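You operate a simulated robot arm through the tools that you are given. There is no shell and no other tool.

Carry out the task below with a simulated robot arm. There is one attempt and no reset: what you move stays moved.

TASK
Machine two: drive off, widen the lane to about 70 mm, clamp, run the stuck blue carton out, switch off.
Fine: by the window side guide and its clamp; the lane display within 2 mm; the carton ends on the tray and the jam lamp dark.

Only the result counts: the job must be done as asked and must still hold three seconds after the hand-in. Knocking over, shifting, dropping, spilling or breaking anything else fails it.

THE ROBOT
A 6-joint arm with a two-finger gripper, fixed in place. Base frame: the origin is at the foot of the arm, x ahead of it, y to its left, z up. Units: m, rad, N and s.
Its first joint turns from -2.897 to 2.897 rad. Payload 3.43 kg.
The tool frame sits at the grasp point between the pads (the TCP): z along the fingers, y along the line on which they close. The tips reach 0.02 m beyond it. The gripper opens to 0.19 m. The gripper's body begins 0.248 m behind the TCP.
Orientation is that of the tool frame in the base frame, as a unit quaternion [w, x, y, z]. With the fingers straight down and closing along the base's y, the tool's x points along the base's -x, its y along +y and its z along -z.

THE INTERFACE
- The arm moves only by the tool step_arm. Its argument "motion" is a list of rows, each an object of numbers (a shift or turn left out is 0, a gripper value left out holds the last): "dx", "dy", "dz": the shift along the tool's x, y, z in m; "rx", "ry", "rz": the turn, a rotation vector about the tool's x, y, z in rad; "fingers": the gripper command, from -1 (shut) to 1 (fully open), values between in proportion. In form: [{"dx": .., "dy": .., "dz": .., "rx": .., "ry": .., "rz": .., "fingers": ..}, ...]. A call has 1 to 20 rows; each row is the pose to reach, as a shift and turn from the pose commanded when the call began, along the tool's axes at that moment. Rows are played at 5 a second. More than 0.05 m and 0.15 rad between two rows, or a gripper value outside its range, and nothing of the call is played. A pose out of reach is approached as far as the arm can. The call stops where the force on the tool passes 80 N (or 10 N more than at its start, if that is more) or the arm is blocked; 0.2 s more then pass. The fingers move at their own pace (about 0.045 m/s each) and stop on an object; they squeeze with about 23 N. The grip force told is the motor's: it shows also when the fingers shut on nothing. Time passes only in rows, and 0.2 s behind the last, so rows that repeat a pose let the fingers close. It gives the time, the measured TCP pose, the force on the tool (base axes), the opening and the grip force at its end, in the units of the frame above (readings bear some noise), with the torque about the TCP (base axes, N m) and any sound that the robot's microphone picked up.
- Cameras (640 x 400 px; columns grow to the right, rows downward): "scene" is fixed at [0.05, 0.6509, 1.4748]; the picture's right is [-0.44, -0.90, 0.00], its down [-0.44, 0.22, -0.87] and it looks along [0.78, -0.39, -0.49] (base axes); focal length 266 px, centre (320, 200). "wrist" rides on the gripper at [0.07, -0.008, -0.288] in the tool frame; the picture's right is [0.12, 0.99, 0.00], its down [-0.96, 0.11, -0.25] and it looks along [-0.25, 0.03, 0.97] (tool axes); focal length 261 px, centre (320, 200). There is no depth. A picture from a camera that has moved, and an enlarged one, comes with that camera's place and axes in the base frame and with its lens.
- snapshot(camera): a new picture of that camera. No time passes.
- raise_lower(by): slides the trunk up (or, below 0, down) by that many m; the arm rides with it, the base frame stays. It gives what a move gives, with no picture.
- close_up(camera, box): a new picture of the part [left, top, right, bottom] of that camera's present view, enlarged. No time passes.
- hand_in(): hands the job in; it is judged then, once.

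Places have to be worked out from the pictures, the camera data and where the tool is seen. Open the gripper and draw the arm clear of the work before you hand the job in, unless the task says otherwise.

The tools are called after "Call:" by a JSON object that holds its "method" and its "body". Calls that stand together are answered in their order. step_arm: Moves the arm, as the interface text tells. Its arguments: {"type":"object","properties":{"motion":{"type":"array"}},"required":["motion"]} The other tools are called the same way: raise_lower (by) slides the trunk up or down; snapshot (camera) takes a picture; close_up (camera, box) takes an enlarged picture of a part of a camera's view; hand_in () hands the job in.

At the start:

```text
t: 0.0
ee_pos: [0.5011, 0.3126, 1.3248]
tcp_rot: [0.001, 0.0, 1.0, -0.001]
force: [0.0, -0.7, 0.4]
ft_torque: [-0.01, -0.02, 0.04]
gripper_width: 0.1901
gripper_force: 0.0
trunk travel left (down, up): [-0.175, 0.065]
```

scene: 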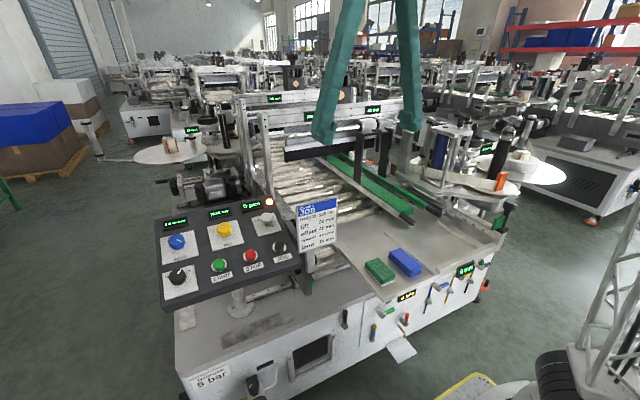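
wrist: 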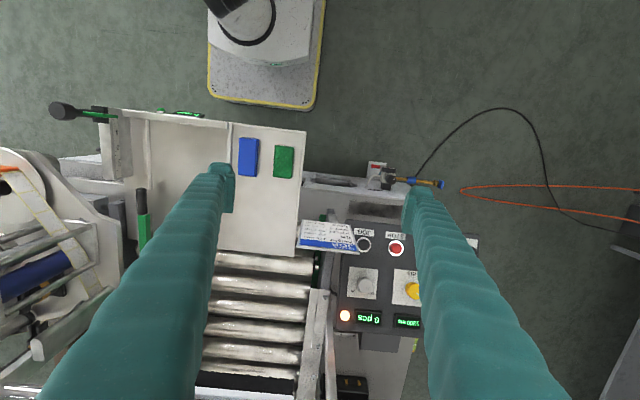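

I'll begin by looking closely at the machine from both cameras before moving anything.

Call:
{"method": "close_up", "body": {"camera": "scene", "box": [150, 180, 350, 305]}}

Call:
{"method": "close_up", "body": {"camera": "scene", "box": [340, 220, 520, 370]}}

Call:
{"method": "close_up", "body": {"camera": "scene", "box": [220, 80, 440, 230]}}

Call:
{"method": "close_up", "body": {"camera": "scene", "box": [400, 90, 540, 240]}}

Call:
{"method": "close_up", "body": {"camera": "wrist", "box": [280, 140, 480, 400]}}

Call:
{"method": "close_up", "body": {"camera": "wrist", "box": [40, 90, 320, 265]}}

```text
3.20 times, centred on (250, 242) of scene
camera zoom: at [0.05, 0.6509, 1.4748], right [-0.44, -0.9, 0.0], down [-0.44, 0.22, -0.87], along [0.78, -0.39, -0.49], focal length 853 px, centre (544, 64)
```

zoom: 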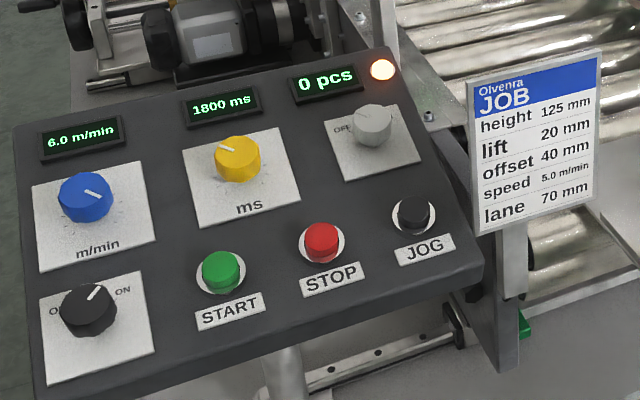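

```text
2.67 times, centred on (430, 295) of scene
camera zoom: at [0.05, 0.6509, 1.4748], right [-0.44, -0.9, 0.0], down [-0.44, 0.22, -0.87], along [0.78, -0.39, -0.49], focal length 711 px, centre (27, -53)
```

zoom: 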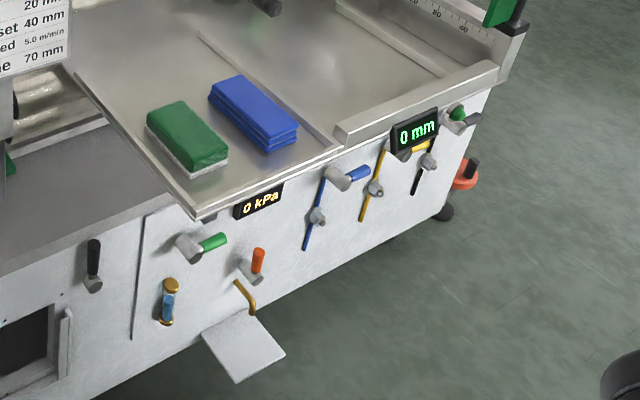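

```text
2.67 times, centred on (330, 155) of scene
camera zoom: at [0.05, 0.6509, 1.4748], right [-0.44, -0.9, 0.0], down [-0.44, 0.22, -0.87], along [0.78, -0.39, -0.49], focal length 711 px, centre (293, 320)
```

zoom: 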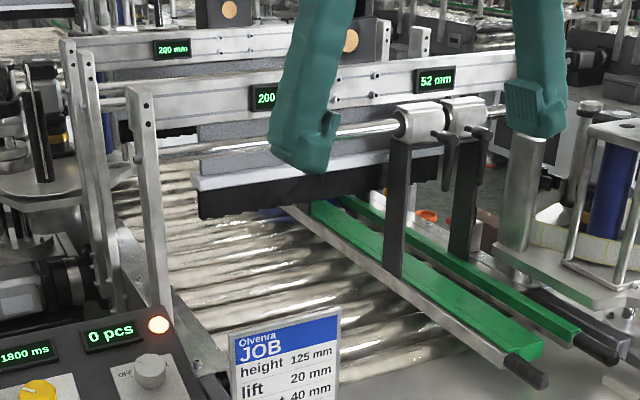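

```text
2.67 times, centred on (470, 165) of scene
camera zoom: at [0.05, 0.6509, 1.4748], right [-0.44, -0.9, 0.0], down [-0.44, 0.22, -0.87], along [0.78, -0.39, -0.49], focal length 711 px, centre (-80, 293)
```

zoom: 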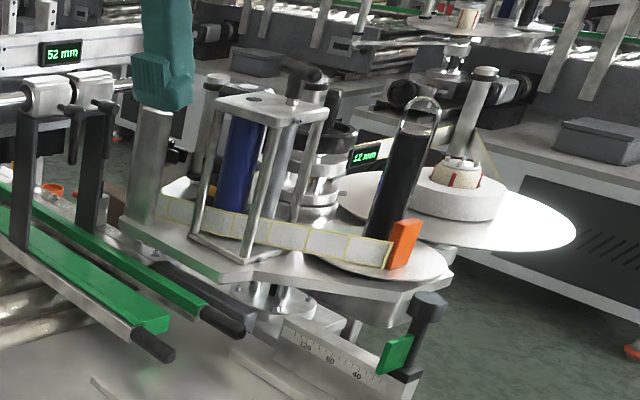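

```text
1.54 times, centred on (380, 270) of wrist
camera zoom: at [0.4306, 0.304, 1.6115], right [-0.12, 0.99, 0.0], down [0.96, 0.12, 0.25], along [0.25, 0.03, -0.97], focal length 401 px, centre (228, 92)
```

zoom: 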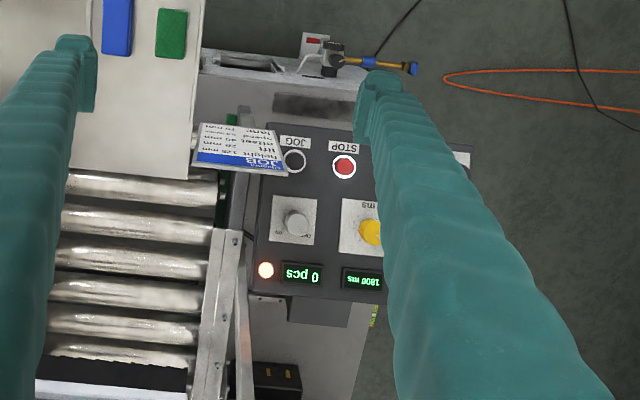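

```text
2.29 times, centred on (180, 178) of wrist
camera zoom: at [0.4306, 0.304, 1.6115], right [-0.12, 0.99, 0.0], down [0.96, 0.12, 0.25], along [0.25, 0.03, -0.97], focal length 596 px, centre (640, 251)
```

zoom: 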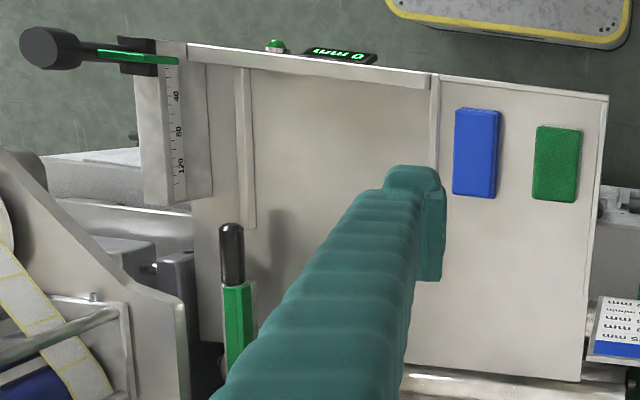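

The front machine's conveyor runs along x with two guides separated in y. I need to know which side the windows are on and how the machines are numbered, so I'll look closer at the background and the labels.

Call:
{"method": "close_up", "body": {"camera": "scene", "box": [0, 0, 240, 150]}}

Call:
{"method": "close_up", "body": {"camera": "scene", "box": [200, 0, 440, 150]}}

Call:
{"method": "close_up", "body": {"camera": "scene", "box": [400, 0, 640, 150]}}

Call:
{"method": "close_up", "body": {"camera": "scene", "box": [170, 270, 410, 400]}}

Call:
{"method": "close_up", "body": {"camera": "scene", "box": [290, 120, 430, 230]}}

```text
2.67 times, centred on (120, 75) of scene
camera zoom: at [0.05, 0.6509, 1.4748], right [-0.44, -0.9, 0.0], down [-0.44, 0.22, -0.87], along [0.78, -0.39, -0.49], focal length 711 px, centre (853, 533)
```

zoom: 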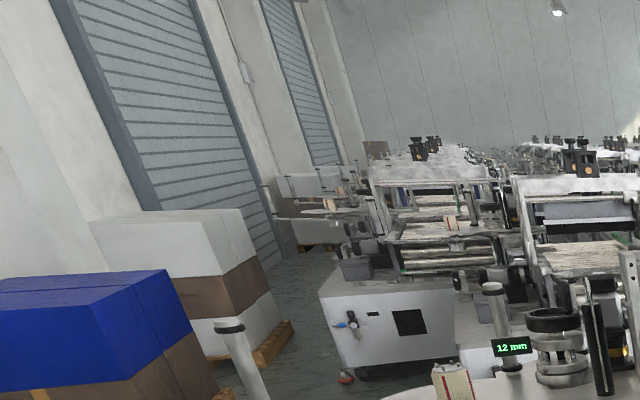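

```text
2.67 times, centred on (320, 75) of scene
camera zoom: at [0.05, 0.6509, 1.4748], right [-0.44, -0.9, 0.0], down [-0.44, 0.22, -0.87], along [0.78, -0.39, -0.49], focal length 711 px, centre (320, 533)
```

zoom: 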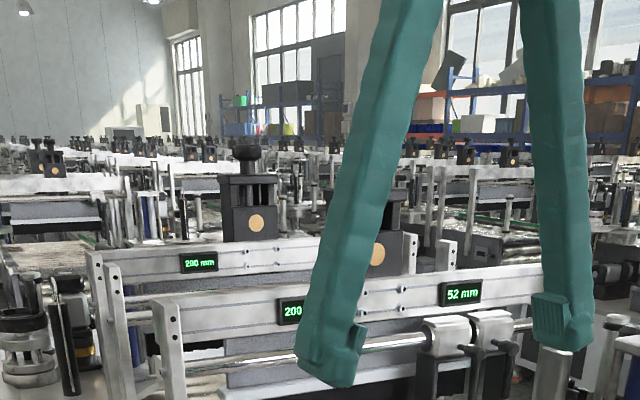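

```text
2.67 times, centred on (520, 75) of scene
camera zoom: at [0.05, 0.6509, 1.4748], right [-0.44, -0.9, 0.0], down [-0.44, 0.22, -0.87], along [0.78, -0.39, -0.49], focal length 711 px, centre (-213, 533)
```

zoom: 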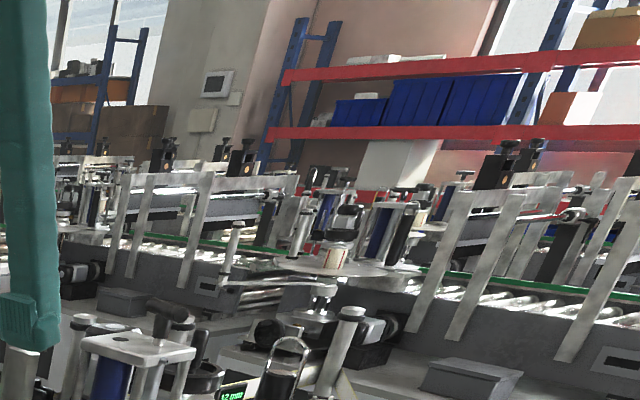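

```text
2.67 times, centred on (290, 335) of scene
camera zoom: at [0.05, 0.6509, 1.4748], right [-0.44, -0.9, 0.0], down [-0.44, 0.22, -0.87], along [0.78, -0.39, -0.49], focal length 711 px, centre (400, -160)
```

zoom: 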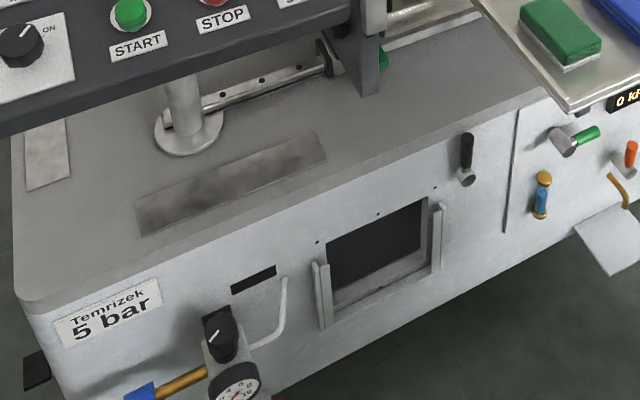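

```text
3.64 times, centred on (360, 175) of scene
camera zoom: at [0.05, 0.6509, 1.4748], right [-0.44, -0.9, 0.0], down [-0.44, 0.22, -0.87], along [0.78, -0.39, -0.49], focal length 969 px, centre (174, 291)
```

zoom: 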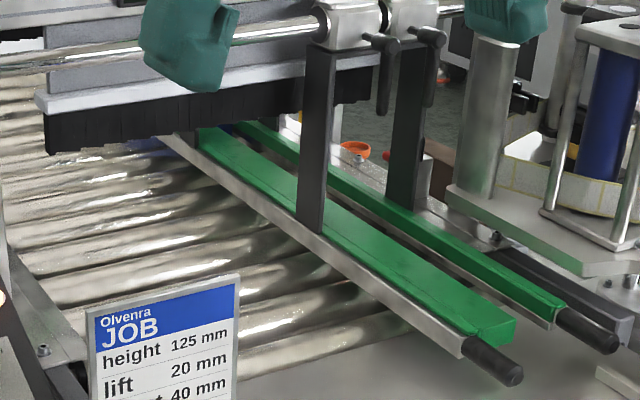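

The windows are in the -y wall, so the window-side guide is the right-hand one (smaller y), and the drive knob seems to point to ON. I'll move the arm sideways over the panel to see the controls better.

Call:
{"method": "step_arm", "body": {"motion": [{"dy": 0.045}, {"dy": 0.09}, {"dy": 0.135}, {"dy": 0.18}, {"dy": 0.225}, {"dy": 0.27}, {"dy": 0.3}]}}

Call:
{"method": "snapshot", "body": {"camera": "wrist"}}

Call:
{"method": "snapshot", "body": {"camera": "scene"}}

```text
t: 1.6
ee_pos: [0.4941, 0.6019, 1.297]
tcp_rot: [0.004, 0.0, 1.0, 0.004]
force: [-0.2, -0.6, -0.5]
ft_torque: [0.08, 0.01, 0.02]
gripper_width: 0.1897
gripper_force: 0.1
out of reach, approached as far as the arm can: row 5, 6, 7
trunk travel left (down, up): [-0.175, 0.065]
```

```text
taken
camera wrist: at [0.4224, 0.5913, 1.5823], right [-0.12, 0.99, 0.01], down [0.96, 0.11, 0.26], along [0.26, 0.04, -0.97], focal length 261 px, centre (320, 200)
```

wrist: 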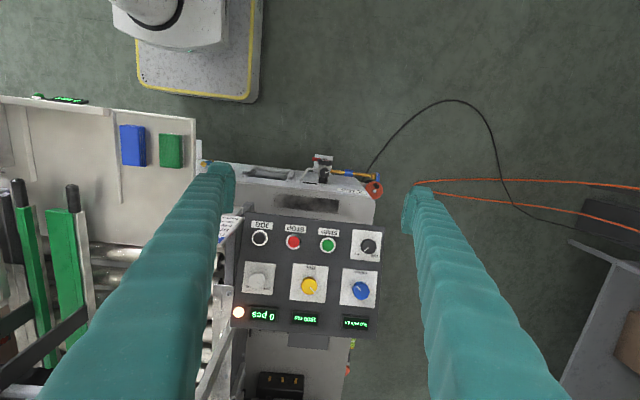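

```text
taken
```

scene: 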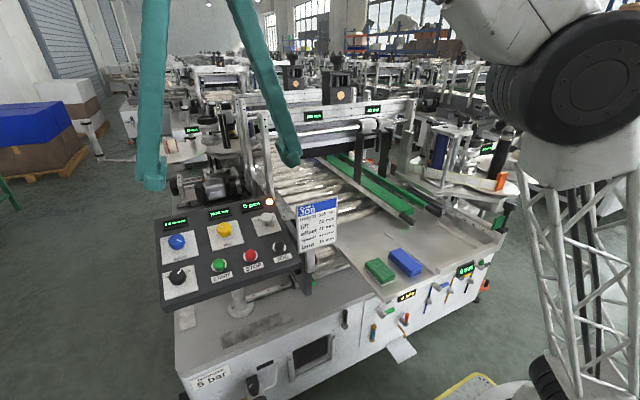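

Now I'll zoom into the panel through both cameras to read the labels.

Call:
{"method": "close_up", "body": {"camera": "wrist", "box": [210, 200, 400, 340]}}

Call:
{"method": "close_up", "body": {"camera": "scene", "box": [155, 195, 235, 305]}}

Call:
{"method": "close_up", "body": {"camera": "scene", "box": [225, 190, 305, 275]}}

Call:
{"method": "close_up", "body": {"camera": "scene", "box": [300, 85, 420, 170]}}

Call:
{"method": "close_up", "body": {"camera": "wrist", "box": [0, 80, 200, 380]}}

```text
2.86 times, centred on (305, 270) of wrist
camera zoom: at [0.4224, 0.5913, 1.5823], right [-0.12, 0.99, 0.01], down [0.96, 0.11, 0.26], along [0.26, 0.04, -0.97], focal length 745 px, centre (363, 0)
```

zoom: 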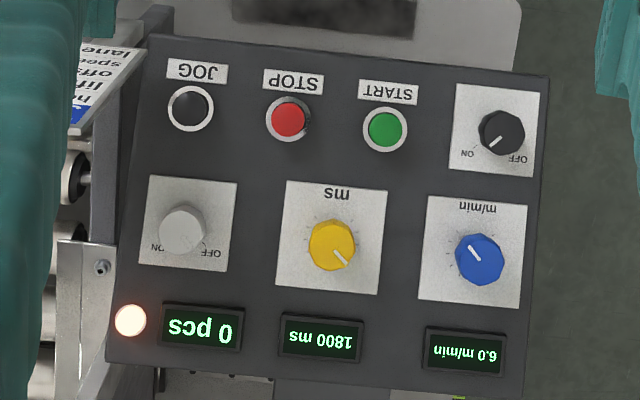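

```text
3.64 times, centred on (195, 250) of scene
camera zoom: at [0.05, 0.6509, 1.4748], right [-0.44, -0.9, 0.0], down [-0.44, 0.22, -0.87], along [0.78, -0.39, -0.49], focal length 969 px, centre (774, 18)
```

zoom: 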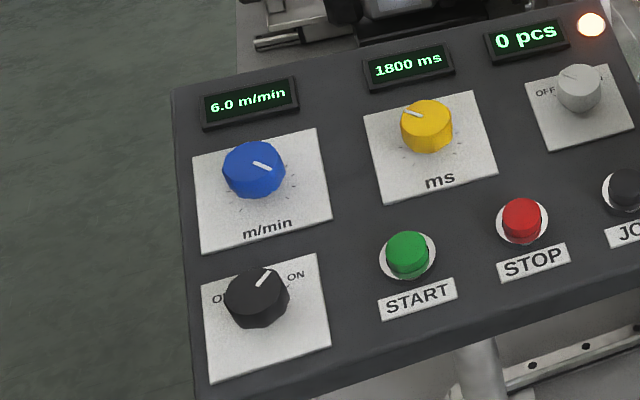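

```text
4.71 times, centred on (265, 232) of scene
camera zoom: at [0.05, 0.6509, 1.4748], right [-0.44, -0.9, 0.0], down [-0.44, 0.22, -0.87], along [0.78, -0.39, -0.49], focal length 1254 px, centre (579, 47)
```

zoom: 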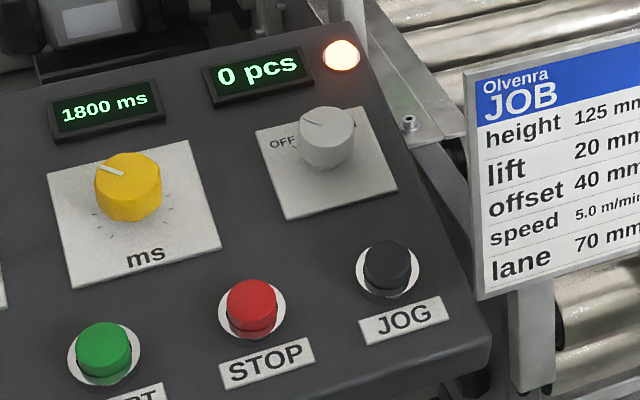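

```text
4.71 times, centred on (360, 128) of scene
camera zoom: at [0.05, 0.6509, 1.4748], right [-0.44, -0.9, 0.0], down [-0.44, 0.22, -0.87], along [0.78, -0.39, -0.49], focal length 1254 px, centre (132, 541)
```

zoom: 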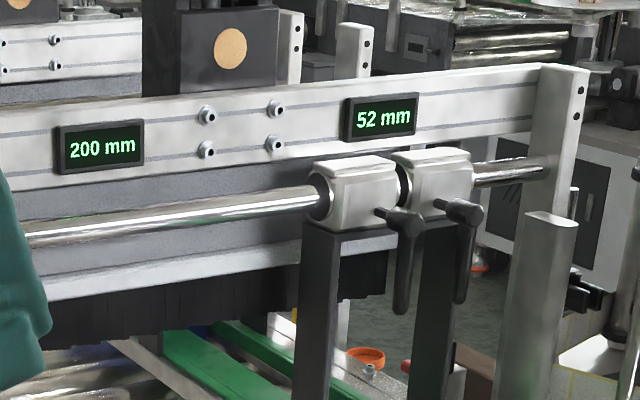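

```text
1.33 times, centred on (100, 230) of wrist
camera zoom: at [0.4224, 0.5913, 1.5823], right [-0.12, 0.99, 0.01], down [0.96, 0.11, 0.26], along [0.26, 0.04, -0.97], focal length 348 px, centre (613, 160)
```

zoom: 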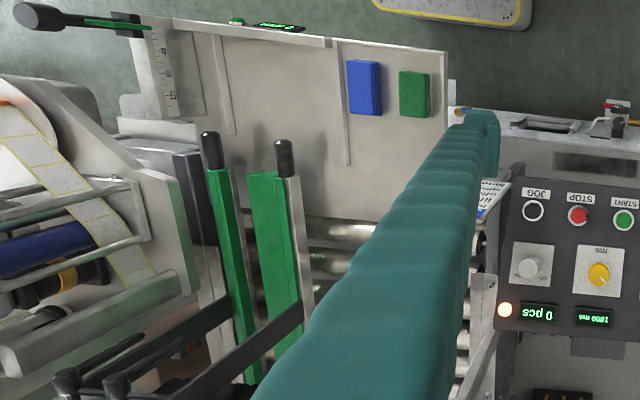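

The black OFF/ON knob (the drive) points to ON, with its top near (0.709, 0.762, 0.934). The panel tilts about 19° toward the robot, and the gray knob is at OFF. I'll raise the trunk for reach, then go down while tilting the tool to the panel normal.

Call:
{"method": "raise_lower", "body": {"by": 0.06}}

Call:
{"method": "step_arm", "body": {"motion": [{"dz": 0.04, "ry": -0.05, "fingers": -0.05}, {"dz": 0.08, "ry": -0.1, "fingers": -0.05}, {"dz": 0.12, "ry": -0.15, "fingers": -0.05}, {"dz": 0.16, "ry": -0.2, "fingers": -0.05}, {"dz": 0.2, "ry": -0.26, "fingers": -0.05}, {"dz": 0.22, "ry": -0.328, "fingers": -0.05}]}}

```text
t: 2.6
ee_pos: [0.4951, 0.6017, 1.3556]
tcp_rot: [0.004, 0.0, 1.0, 0.004]
force: [-0.6, 0.7, -1.6]
ft_torque: [-0.01, -0.01, 0.01]
gripper_width: 0.1899
gripper_force: 0.1
trunk travel left (down, up): [-0.235, 0.005]
```

```text
t: 4.0
ee_pos: [0.4963, 0.602, 1.1378]
tcp_rot: [0.168, 0.001, 0.986, 0.004]
force: [0.2, -0.4, -0.5]
ft_torque: [0.02, 0.02, 0.0]
gripper_width: 0.09
gripper_force: 0.0
trunk travel left (down, up): [-0.235, 0.005]
```

The tool now lies along the panel normal. Next I'll move to a point about 10 cm off the drive knob.

Call:
{"method": "step_arm", "body": {"motion": [{"dx": -0.022, "dy": 0.027, "dz": 0.027}, {"dx": -0.045, "dy": 0.053, "dz": 0.055}, {"dx": -0.067, "dy": 0.08, "dz": 0.082}, {"dx": -0.09, "dy": 0.107, "dz": 0.109}, {"dx": -0.112, "dy": 0.133, "dz": 0.136}, {"dx": -0.1345, "dy": 0.16, "dz": 0.1637}]}}

Call:
{"method": "snapshot", "body": {"camera": "wrist"}}

Call:
{"method": "snapshot", "body": {"camera": "scene"}}

```text
t: 5.4
ee_pos: [0.6788, 0.7632, 1.0281]
tcp_rot: [0.167, 0.001, 0.986, 0.005]
force: [0.3, -0.2, 0.8]
ft_torque: [0.1, -0.07, 0.02]
gripper_width: 0.0905
gripper_force: 0.1
trunk travel left (down, up): [-0.235, 0.005]
```

```text
taken
camera wrist: at [0.5166, 0.7543, 1.2754], right [-0.11, 0.99, -0.03], down [0.83, 0.11, 0.55], along [0.55, 0.04, -0.83], focal length 261 px, centre (320, 200)
```

wrist: 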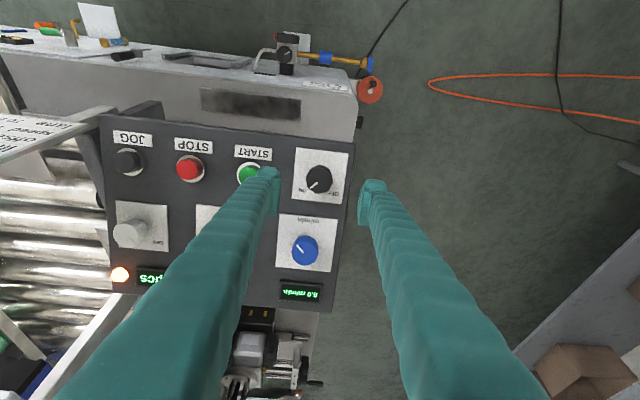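

```text
taken
```

scene: 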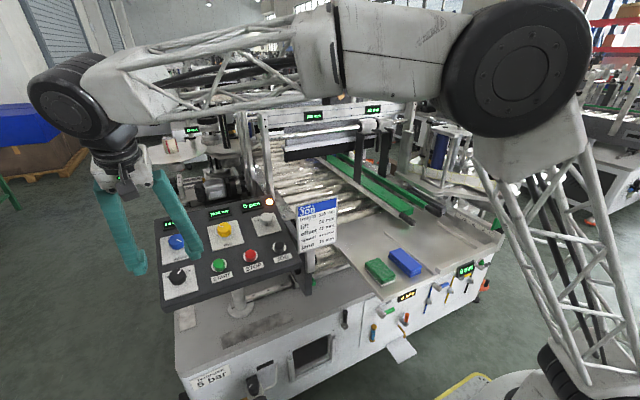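

The fingers are lined up over the knob. I'll descend most of the way along the panel normal and check.

Call:
{"method": "step_arm", "body": {"motion": [{"dz": 0.03}, {"dz": 0.06}, {"dz": 0.085}, {"dz": 0.085}]}}

Call:
{"method": "close_up", "body": {"camera": "wrist", "box": [220, 110, 420, 235]}}

Call:
{"method": "close_up", "body": {"camera": "scene", "box": [140, 200, 260, 310]}}

```text
t: 6.4
ee_pos: [0.7075, 0.7646, 0.9452]
tcp_rot: [0.168, 0.0, 0.986, 0.004]
force: [-0.4, -0.2, -0.1]
ft_torque: [-0.01, 0.01, -0.05]
gripper_width: 0.0901
gripper_force: 0.1
trunk travel left (down, up): [-0.235, 0.005]
```

```text
3.20 times, centred on (320, 172) of wrist
camera zoom: at [0.547, 0.7545, 1.1929], right [-0.11, 0.99, -0.03], down [0.83, 0.11, 0.55], along [0.55, 0.04, -0.83], focal length 834 px, centre (320, 288)
```

zoom: 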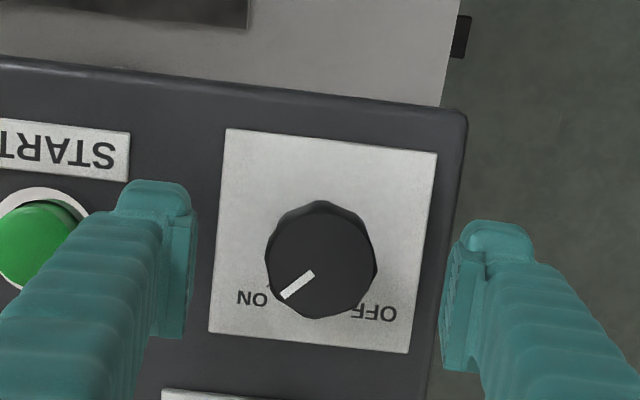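

```text
3.64 times, centred on (200, 255) of scene
camera zoom: at [0.05, 0.6509, 1.4748], right [-0.44, -0.9, 0.0], down [-0.44, 0.22, -0.87], along [0.78, -0.39, -0.49], focal length 969 px, centre (756, 0)
```

zoom: 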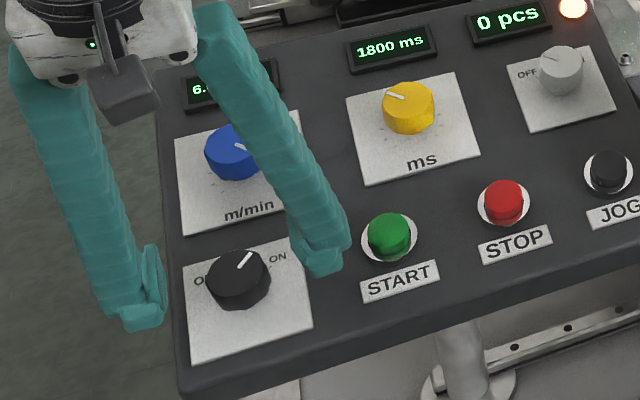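

The knob is about 41 mm across and 4 mm toward tool +x of centre. I'll correct that, go 8 mm deeper, and close on it.

Call:
{"method": "step_arm", "body": {"motion": [{"dx": 0.004, "dz": 0.005, "fingers": -0.05}, {"dx": 0.004, "dz": 0.009, "fingers": -0.05}, {"dx": 0.004, "dz": 0.009, "fingers": -0.4}, {"dx": 0.004, "dz": 0.009, "fingers": -0.7}, {"dx": 0.004, "dz": 0.009, "fingers": -0.8}, {"dx": 0.004, "dz": 0.009, "fingers": -0.8}]}}

Call:
{"method": "close_up", "body": {"camera": "wrist", "box": [220, 110, 420, 235]}}

Call:
{"method": "close_up", "body": {"camera": "scene", "box": [140, 200, 260, 310]}}

```text
t: 7.8
ee_pos: [0.7065, 0.7653, 0.9364]
tcp_rot: [0.168, 0.001, 0.986, 0.005]
force: [0.8, 0.2, -0.4]
ft_torque: [0.01, -0.05, -0.01]
gripper_width: 0.04
gripper_force: 32.3
trunk travel left (down, up): [-0.235, 0.005]
```

```text
3.20 times, centred on (320, 172) of wrist
camera zoom: at [0.5453, 0.7545, 1.1843], right [-0.11, 0.99, -0.03], down [0.83, 0.11, 0.55], along [0.55, 0.04, -0.83], focal length 834 px, centre (320, 288)
```

zoom: 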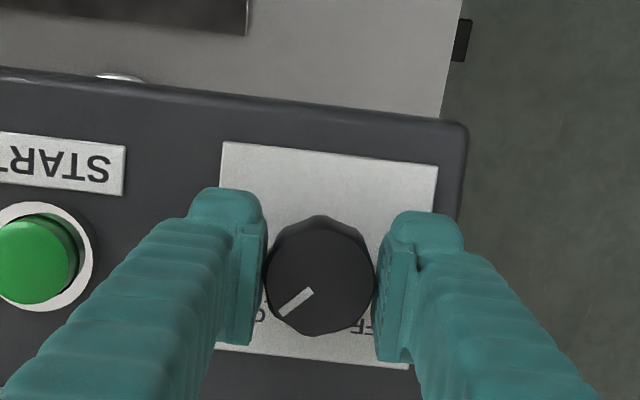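

```text
3.64 times, centred on (200, 255) of scene
camera zoom: at [0.05, 0.6509, 1.4748], right [-0.44, -0.9, 0.0], down [-0.44, 0.22, -0.87], along [0.78, -0.39, -0.49], focal length 969 px, centre (756, 0)
```

zoom: 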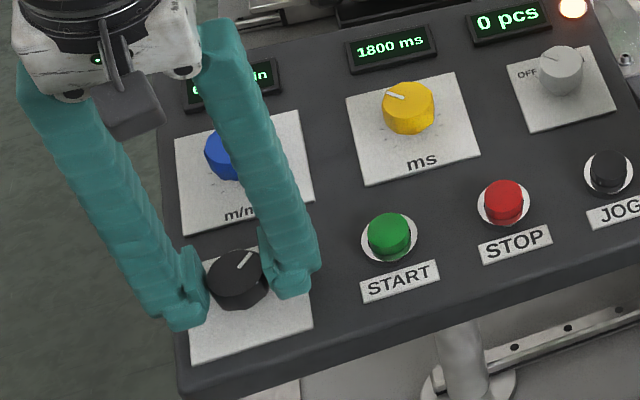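

The knob is gripped. I'll turn it counterclockwise as the operator sees it (negative about tool z), from ON toward OFF.

Call:
{"method": "step_arm", "body": {"motion": [{"rz": -0.13}, {"rz": -0.26}, {"rz": -0.39}, {"rz": -0.52}, {"rz": -0.65}, {"rz": -0.78}, {"rz": -0.91}, {"rz": -1.04}, {"rz": -1.17}, {"rz": -1.3}, {"rz": -1.4}]}}

Call:
{"method": "snapshot", "body": {"camera": "wrist"}}

Call:
{"method": "close_up", "body": {"camera": "scene", "box": [140, 190, 260, 310]}}

```text
t: 10.2
ee_pos: [0.7069, 0.7639, 0.9363]
tcp_rot: [0.132, -0.635, 0.754, -0.105]
force: [12.3, -21.7, -2.8]
ft_torque: [-0.51, -0.1, -0.21]
gripper_width: 0.0395
gripper_force: 44.8
trunk travel left (down, up): [-0.235, 0.005]
```

```text
taken
camera wrist: at [0.6088, 0.6915, 1.2061], right [-0.94, 0.05, -0.33], down [-0.04, 0.97, 0.26], along [0.33, 0.25, -0.91], focal length 261 px, centre (320, 200)
```

wrist: 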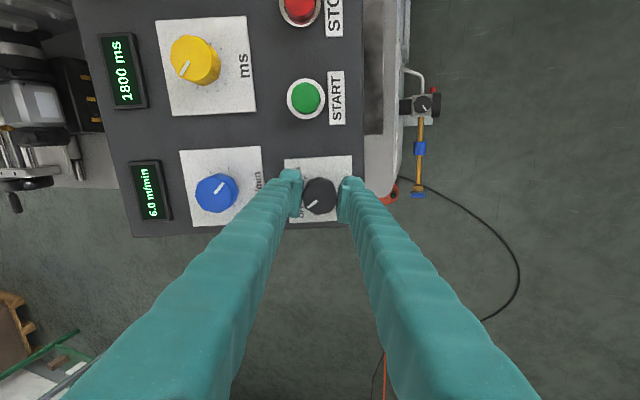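

```text
3.33 times, centred on (200, 250) of scene
camera zoom: at [0.05, 0.6509, 1.4748], right [-0.44, -0.9, 0.0], down [-0.44, 0.22, -0.87], along [0.78, -0.39, -0.49], focal length 888 px, centre (720, 33)
```

zoom: 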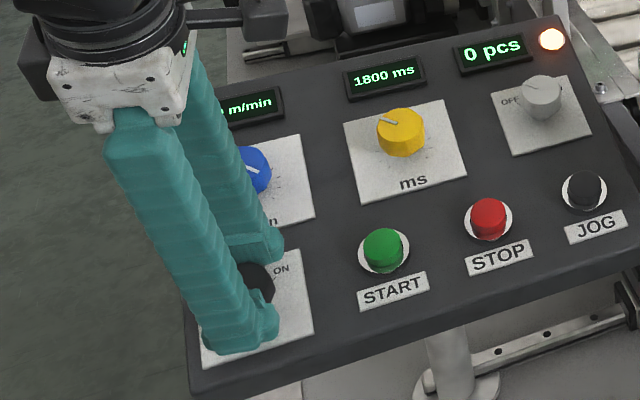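

The pointer now aims toward +x/+y, which is the OFF side. I'll open the fingers, back off along the tool axis and check the pointer and the displays.

Call:
{"method": "step_arm", "body": {"motion": [{"fingers": -0.3}, {"fingers": -0.1}, {"fingers": -0.1}, {"dz": -0.04}, {"dz": -0.08}, {"dz": -0.1}]}}

Call:
{"method": "close_up", "body": {"camera": "wrist", "box": [180, 80, 440, 260]}}

Call:
{"method": "close_up", "body": {"camera": "scene", "box": [140, 190, 290, 310]}}

```text
t: 11.6
ee_pos: [0.6712, 0.7627, 1.0305]
tcp_rot: [0.131, -0.634, 0.755, -0.105]
force: [-0.2, -0.1, -0.5]
ft_torque: [0.02, 0.04, -0.01]
gripper_width: 0.0854
gripper_force: 0.1
trunk travel left (down, up): [-0.235, 0.005]
```

```text
2.22 times, centred on (310, 170) of wrist
camera zoom: at [0.5729, 0.6898, 1.3011], right [-0.94, 0.06, -0.33], down [-0.03, 0.97, 0.26], along [0.33, 0.25, -0.91], focal length 579 px, centre (342, 267)
```

zoom: 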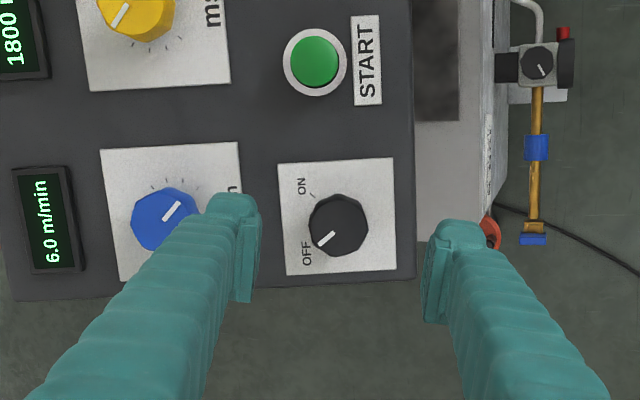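

```text
3.33 times, centred on (215, 250) of scene
camera zoom: at [0.05, 0.6509, 1.4748], right [-0.44, -0.9, 0.0], down [-0.44, 0.22, -0.87], along [0.78, -0.39, -0.49], focal length 888 px, centre (670, 33)
```

zoom: 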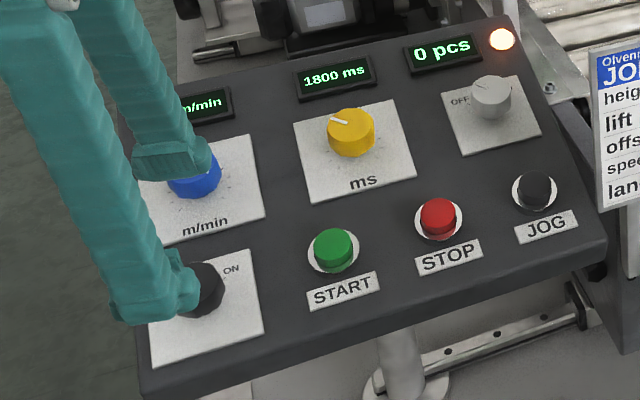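

The drive is at OFF. Next I'll back away, undo the wrist turn, and swing over to the guides for a look.

Call:
{"method": "step_arm", "body": {"motion": [{"dz": -0.02, "rz": 0.14}, {"dz": -0.04, "rz": 0.28}, {"dz": -0.06, "rz": 0.42}, {"dz": -0.08, "rz": 0.56}, {"dz": -0.1, "rz": 0.7}, {"dz": -0.12, "rz": 0.84}, {"dz": -0.14, "rz": 0.98}, {"dz": -0.16, "rz": 1.12}, {"dz": -0.18, "rz": 1.26}, {"dz": -0.2, "rz": 1.4}]}}

```text
t: 13.8
ee_pos: [0.6061, 0.7644, 1.2202]
tcp_rot: [0.167, 0.002, 0.986, 0.004]
force: [0.7, 0.0, -0.6]
ft_torque: [0.0, 0.01, 0.05]
gripper_width: 0.0857
gripper_force: 0.0
trunk travel left (down, up): [-0.235, 0.005]
```

The tool is back in its plain tilt at 1.22 m height. I'll pull in and sweep across to y≈0.05 for a view of the lane and clamps.

Call:
{"method": "step_arm", "body": {"motion": [{"dx": 0.03, "dz": -0.02, "dy": -0.03}, {"dx": 0.06, "dz": -0.04, "dy": -0.06}, {"dx": 0.085, "dz": -0.06, "dy": -0.1}, {"dx": 0.085, "dz": -0.06, "dy": -0.148}, {"dx": 0.085, "dz": -0.06, "dy": -0.196}, {"dx": 0.085, "dz": -0.06, "dy": -0.244}, {"dx": 0.085, "dz": -0.06, "dy": -0.292}, {"dx": 0.085, "dz": -0.06, "dy": -0.34}, {"dx": 0.085, "dz": -0.06, "dy": -0.388}, {"dx": 0.085, "dz": -0.06, "dy": -0.436}, {"dx": 0.085, "dz": -0.06, "dy": -0.484}, {"dx": 0.085, "dz": -0.06, "dy": -0.532}, {"dx": 0.085, "dz": -0.06, "dy": -0.58}, {"dx": 0.085, "dz": -0.06, "dy": -0.628}, {"dx": 0.085, "dz": -0.06, "dy": -0.676}, {"dx": 0.085, "dz": -0.06, "dy": -0.714, "fingers": 1}]}}

Call:
{"method": "snapshot", "body": {"camera": "wrist"}}

Call:
{"method": "snapshot", "body": {"camera": "scene"}}

```text
refused: row 3 steps farther than a row can; nothing moved
```

```text
taken
camera wrist: at [0.446, 0.7543, 1.4673], right [-0.11, 0.99, -0.03], down [0.83, 0.11, 0.55], along [0.55, 0.04, -0.83], focal length 261 px, centre (320, 200)
```

wrist: 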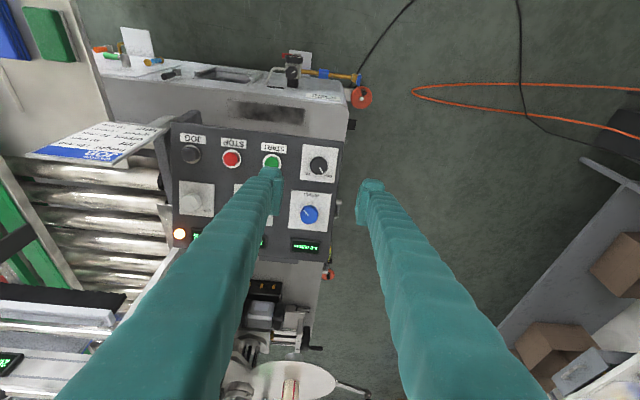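

```text
taken
```

scene: 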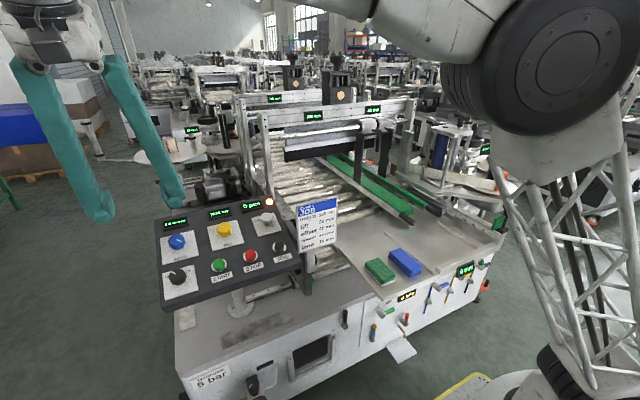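

That row was a little too long, so nothing moved. I'll send the same sweep with smaller steps.

Call:
{"method": "step_arm", "body": {"motion": [{"dx": 0.02, "dz": -0.015, "dy": -0.03}, {"dx": 0.04, "dz": -0.03, "dy": -0.06}, {"dx": 0.06, "dz": -0.045, "dy": -0.09}, {"dx": 0.085, "dz": -0.06, "dy": -0.12}, {"dx": 0.085, "dz": -0.06, "dy": -0.165}, {"dx": 0.085, "dz": -0.06, "dy": -0.21}, {"dx": 0.085, "dz": -0.06, "dy": -0.255}, {"dx": 0.085, "dz": -0.06, "dy": -0.3}, {"dx": 0.085, "dz": -0.06, "dy": -0.345}, {"dx": 0.085, "dz": -0.06, "dy": -0.39}, {"dx": 0.085, "dz": -0.06, "dy": -0.435}, {"dx": 0.085, "dz": -0.06, "dy": -0.48}, {"dx": 0.085, "dz": -0.06, "dy": -0.525}, {"dx": 0.085, "dz": -0.06, "dy": -0.57}, {"dx": 0.085, "dz": -0.06, "dy": -0.615}, {"dx": 0.085, "dz": -0.06, "dy": -0.66}, {"dx": 0.085, "dz": -0.06, "dy": -0.7}]}}

Call:
{"method": "snapshot", "body": {"camera": "wrist"}}

Call:
{"method": "snapshot", "body": {"camera": "scene"}}

```text
t: 17.4
ee_pos: [0.5045, 0.0585, 1.241]
tcp_rot: [0.168, 0.0, 0.986, 0.005]
force: [0.2, 0.5, -0.3]
ft_torque: [0.04, 0.02, -0.01]
gripper_width: 0.0856
gripper_force: 0.1
trunk travel left (down, up): [-0.235, 0.005]
```

```text
taken
camera wrist: at [0.3441, 0.0483, 1.488], right [-0.11, 0.99, -0.03], down [0.83, 0.11, 0.55], along [0.55, 0.04, -0.83], focal length 261 px, centre (320, 200)
```

wrist: 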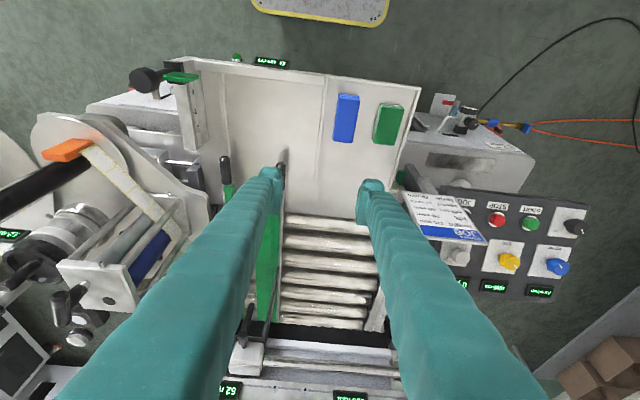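

```text
taken
```

scene: 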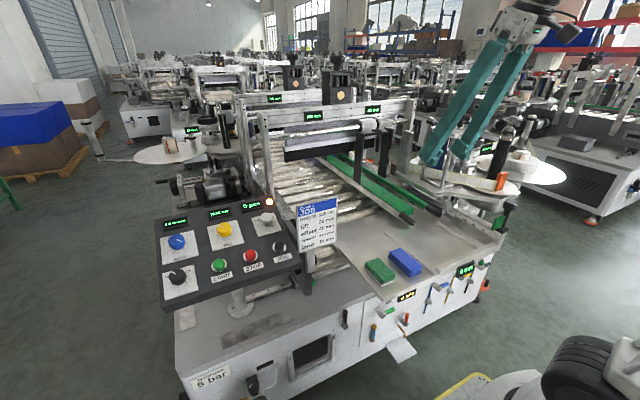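

The scene camera now has an unobstructed view of the clamps, so I'll zoom in there and on the guide handles.

Call:
{"method": "close_up", "body": {"camera": "scene", "box": [335, 95, 425, 175]}}

Call:
{"method": "close_up", "body": {"camera": "scene", "box": [300, 140, 460, 240]}}

Call:
{"method": "close_up", "body": {"camera": "wrist", "box": [160, 120, 420, 400]}}

```text
5.00 times, centred on (380, 135) of scene
camera zoom: at [0.05, 0.6509, 1.4748], right [-0.44, -0.9, 0.0], down [-0.44, 0.22, -0.87], along [0.78, -0.39, -0.49], focal length 1333 px, centre (20, 525)
```

zoom: 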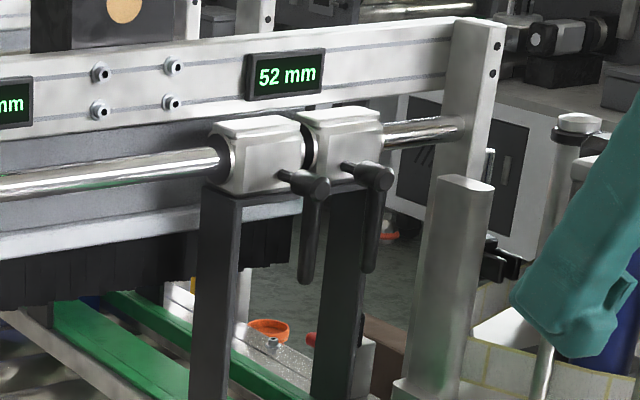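

```text
4.00 times, centred on (380, 190) of scene
camera zoom: at [0.05, 0.6509, 1.4748], right [-0.44, -0.9, 0.0], down [-0.44, 0.22, -0.87], along [0.78, -0.39, -0.49], focal length 1066 px, centre (80, 240)
```

zoom: 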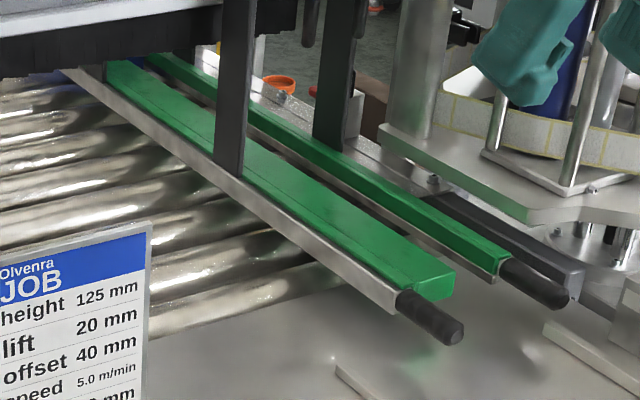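

```text
1.43 times, centred on (290, 260) of wrist
camera zoom: at [0.3441, 0.0483, 1.488], right [-0.11, 0.99, -0.03], down [0.83, 0.11, 0.55], along [0.55, 0.04, -0.83], focal length 372 px, centre (363, 114)
```

zoom: 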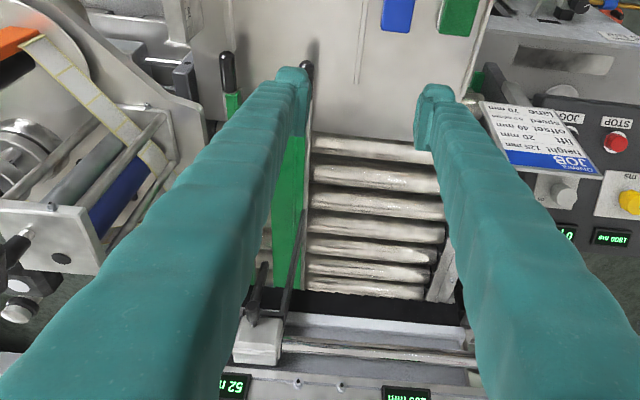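

The window-side clamp lever hangs down at about x≈0.92, y≈-0.11 to -0.13, z 1.10–1.18, with the other guide's lever 6 cm toward +y. I'll move nearer and tilt the tool up so the wrist camera sees it.

Call:
{"method": "step_arm", "body": {"motion": [{"dx": -0.02, "dy": -0.036, "dz": 0.008, "ry": -0.09}, {"dx": -0.04, "dy": -0.072, "dz": 0.016, "ry": -0.18}, {"dx": -0.06, "dy": -0.108, "dz": 0.024, "ry": -0.27}, {"dx": -0.08, "dy": -0.144, "dz": 0.03, "ry": -0.36}, {"dx": -0.1, "dy": -0.18, "dz": 0.034, "ry": -0.449}]}}

Call:
{"method": "snapshot", "body": {"camera": "wrist"}}

Call:
{"method": "snapshot", "body": {"camera": "scene"}}

```text
t: 18.6
ee_pos: [0.6124, -0.1145, 1.2423]
tcp_rot: [0.383, 0.003, 0.924, 0.003]
force: [0.7, 0.3, 0.8]
ft_torque: [-0.03, -0.04, -0.03]
gripper_width: 0.0857
gripper_force: 0.0
trunk travel left (down, up): [-0.235, 0.005]
```

```text
taken
camera wrist: at [0.3589, -0.1248, 1.3933], right [-0.08, 0.99, -0.08], down [0.5, 0.11, 0.86], along [0.86, 0.03, -0.51], focal length 261 px, centre (320, 200)
```

wrist: 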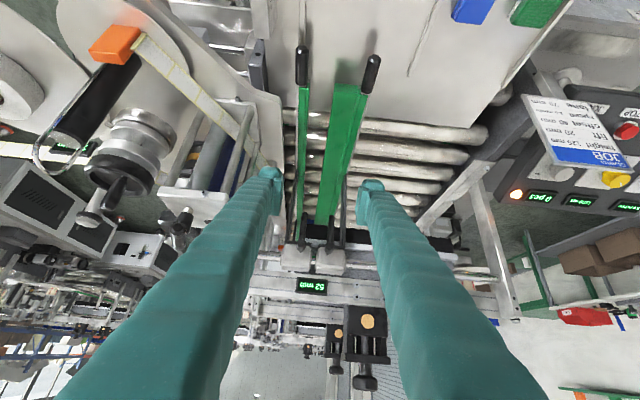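

```text
taken
```

scene: 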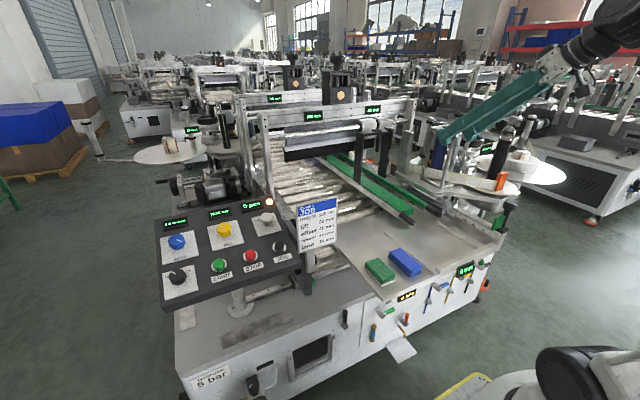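

Good view of the levers. I'll zoom the wrist picture on both clamps.

Call:
{"method": "close_up", "body": {"camera": "wrist", "box": [270, 200, 370, 300]}}

Call:
{"method": "close_up", "body": {"camera": "wrist", "box": [260, 30, 400, 220]}}

```text
4.00 times, centred on (320, 250) of wrist
camera zoom: at [0.3589, -0.1248, 1.3933], right [-0.08, 0.99, -0.08], down [0.5, 0.11, 0.86], along [0.86, 0.03, -0.51], focal length 1043 px, centre (320, 0)
```

zoom: 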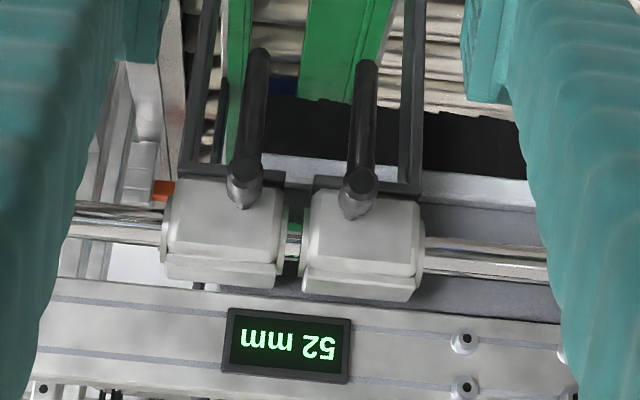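

```text
2.11 times, centred on (330, 125) of wrist
camera zoom: at [0.3589, -0.1248, 1.3933], right [-0.08, 0.99, -0.08], down [0.5, 0.11, 0.86], along [0.86, 0.03, -0.51], focal length 549 px, centre (299, 358)
```

zoom: 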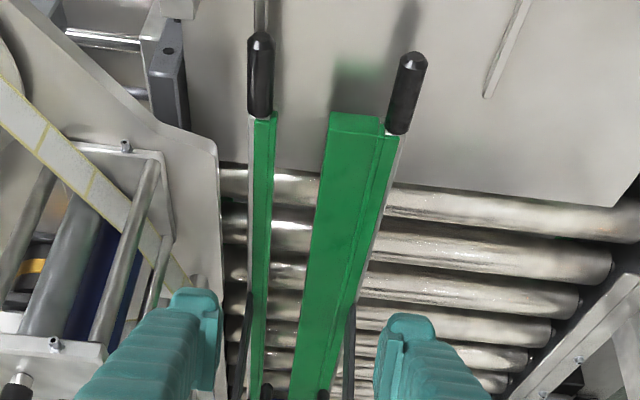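

Triangulating gives the window-side lever head at (0.95, -0.138, 1.173) and its tip at (0.931, -0.139, 1.10). I'll bring the fingers, opened to about 50 mm, in front of it and stop about 4 cm short.

Call:
{"method": "step_arm", "body": {"motion": [{"dx": -0.023, "dy": -0.012, "dz": 0.035, "fingers": -0.474}, {"dx": -0.046, "dy": -0.0245, "dz": 0.07, "fingers": -0.474}, {"dx": -0.07, "dy": -0.0245, "dz": 0.105, "fingers": -0.474}, {"dx": -0.093, "dy": -0.0245, "dz": 0.14, "fingers": -0.474}, {"dx": -0.115, "dy": -0.0245, "dz": 0.175, "fingers": -0.474}, {"dx": -0.136, "dy": -0.0245, "dz": 0.211, "fingers": -0.474}, {"dx": -0.136, "dy": -0.0245, "dz": 0.25, "fingers": -0.474}, {"dx": -0.136, "dy": -0.0245, "dz": 0.27, "fingers": -0.474}]}}

Call:
{"method": "snapshot", "body": {"camera": "wrist"}}

Call:
{"method": "close_up", "body": {"camera": "scene", "box": [335, 75, 445, 165]}}

```text
t: 20.4
ee_pos: [0.8959, -0.1429, 1.149]
tcp_rot: [0.383, 0.002, 0.924, 0.004]
force: [0.1, 0.1, 0.2]
ft_torque: [0.03, 0.01, 0.01]
gripper_width: 0.0497
gripper_force: 0.0
trunk travel left (down, up): [-0.235, 0.005]
```

```text
taken
camera wrist: at [0.6436, -0.1513, 1.3009], right [-0.08, 0.99, -0.08], down [0.5, 0.11, 0.86], along [0.86, 0.03, -0.51], focal length 261 px, centre (320, 200)
```

wrist: 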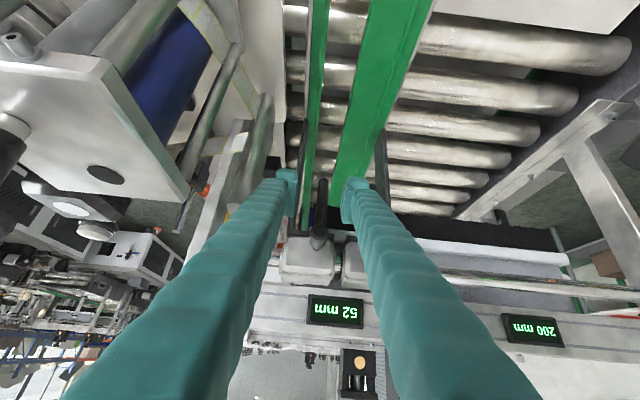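

```text
4.44 times, centred on (390, 120) of scene
camera zoom: at [0.05, 0.6509, 1.4748], right [-0.44, -0.9, 0.0], down [-0.44, 0.22, -0.87], along [0.78, -0.39, -0.49], focal length 1184 px, centre (9, 556)
```

zoom: 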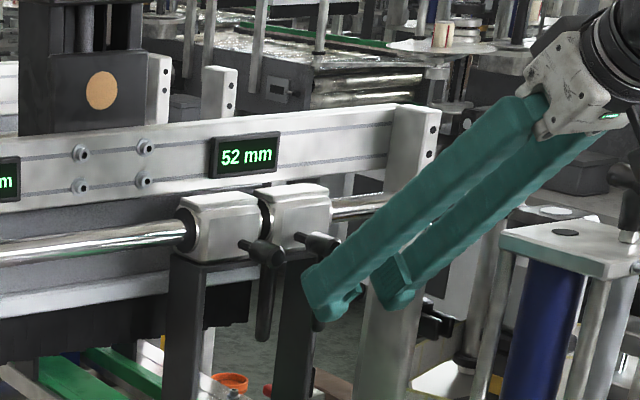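

The fingers straddle the lever in view. Before going on I'll check how close the labeller frame (left in the image) is to the gripper.

Call:
{"method": "close_up", "body": {"camera": "wrist", "box": [60, 20, 320, 260]}}

Call:
{"method": "close_up", "body": {"camera": "wrist", "box": [270, 150, 390, 300]}}

Call:
{"method": "snapshot", "body": {"camera": "scene"}}

```text
1.67 times, centred on (190, 140) of wrist
camera zoom: at [0.6436, -0.1513, 1.3009], right [-0.08, 0.99, -0.08], down [0.5, 0.11, 0.86], along [0.86, 0.03, -0.51], focal length 434 px, centre (537, 300)
```

zoom: 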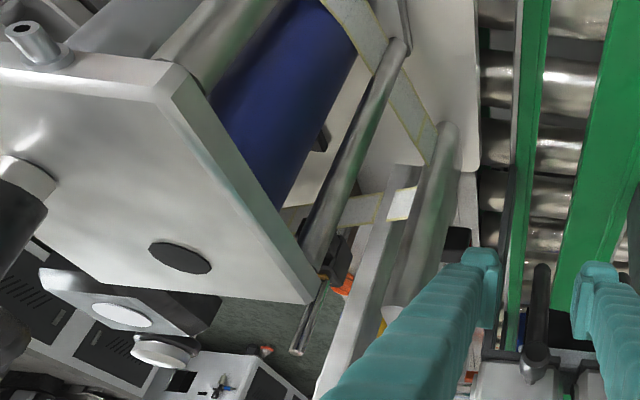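

```text
2.67 times, centred on (330, 225) of wrist
camera zoom: at [0.6436, -0.1513, 1.3009], right [-0.08, 0.99, -0.08], down [0.5, 0.11, 0.86], along [0.86, 0.03, -0.51], focal length 695 px, centre (293, 133)
```

zoom: 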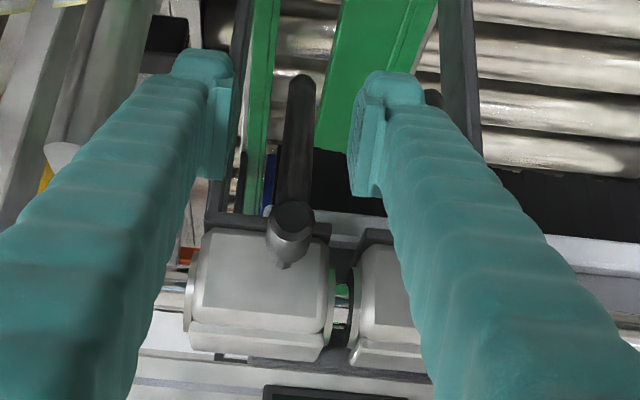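

```text
taken
```

scene: 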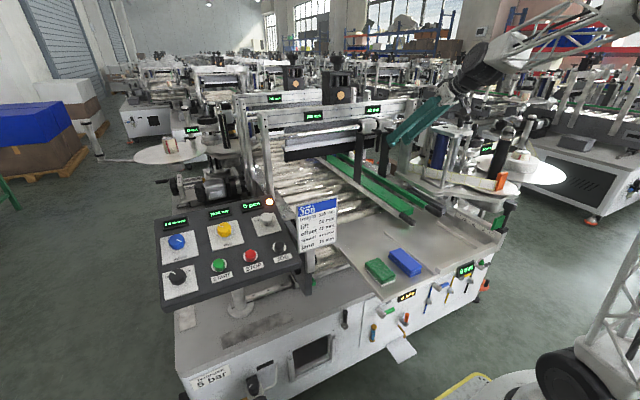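

The labeller plate corner is near (0.83, -0.25, 1.20) and a column top near (0.95, -0.245, 1.15), so there is room as long as I stay close to the pivot. I'll move in around the lever, about 50 mm below its pivot, and narrow the fingers loosely onto it.

Call:
{"method": "step_arm", "body": {"motion": [{"dx": -0.003, "dy": 0.003, "dz": 0.021}, {"dx": -0.0057, "dy": 0.003, "dz": 0.0425}, {"dx": -0.0057, "dy": 0.003, "dz": 0.0425, "fingers": -0.7}, {"dx": -0.0057, "dy": 0.003, "dz": 0.0425, "fingers": -0.7}]}}

Call:
{"method": "close_up", "body": {"camera": "wrist", "box": [270, 130, 390, 280]}}

Call:
{"method": "close_up", "body": {"camera": "scene", "box": [345, 85, 435, 165]}}

```text
t: 21.4
ee_pos: [0.9321, -0.1385, 1.1209]
tcp_rot: [0.382, 0.001, 0.924, 0.004]
force: [-0.3, 0.1, -0.4]
ft_torque: [0.0, -0.02, -0.01]
gripper_width: 0.0286
gripper_force: 0.0
trunk travel left (down, up): [-0.235, 0.005]
```

```text
2.67 times, centred on (330, 205) of wrist
camera zoom: at [0.6792, -0.1485, 1.2745], right [-0.08, 0.99, -0.08], down [0.5, 0.11, 0.86], along [0.86, 0.03, -0.51], focal length 695 px, centre (293, 187)
```

zoom: 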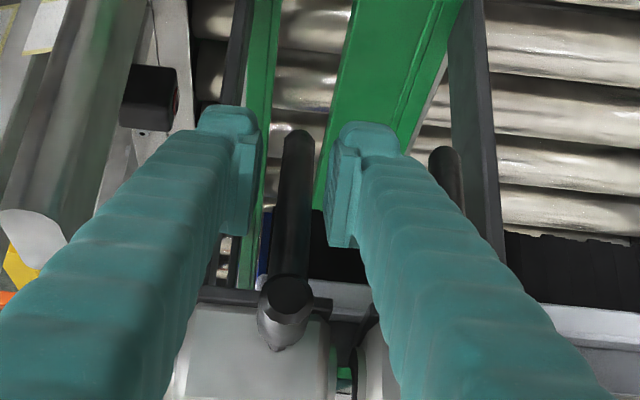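

```text
5.00 times, centred on (390, 125) of scene
camera zoom: at [0.05, 0.6509, 1.4748], right [-0.44, -0.9, 0.0], down [-0.44, 0.22, -0.87], along [0.78, -0.39, -0.49], focal length 1333 px, centre (-30, 575)
```

zoom: 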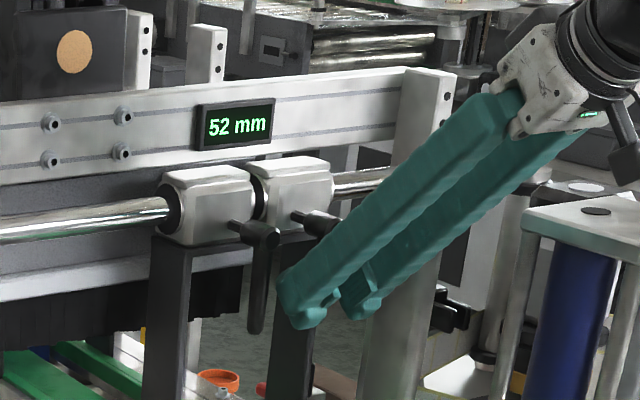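

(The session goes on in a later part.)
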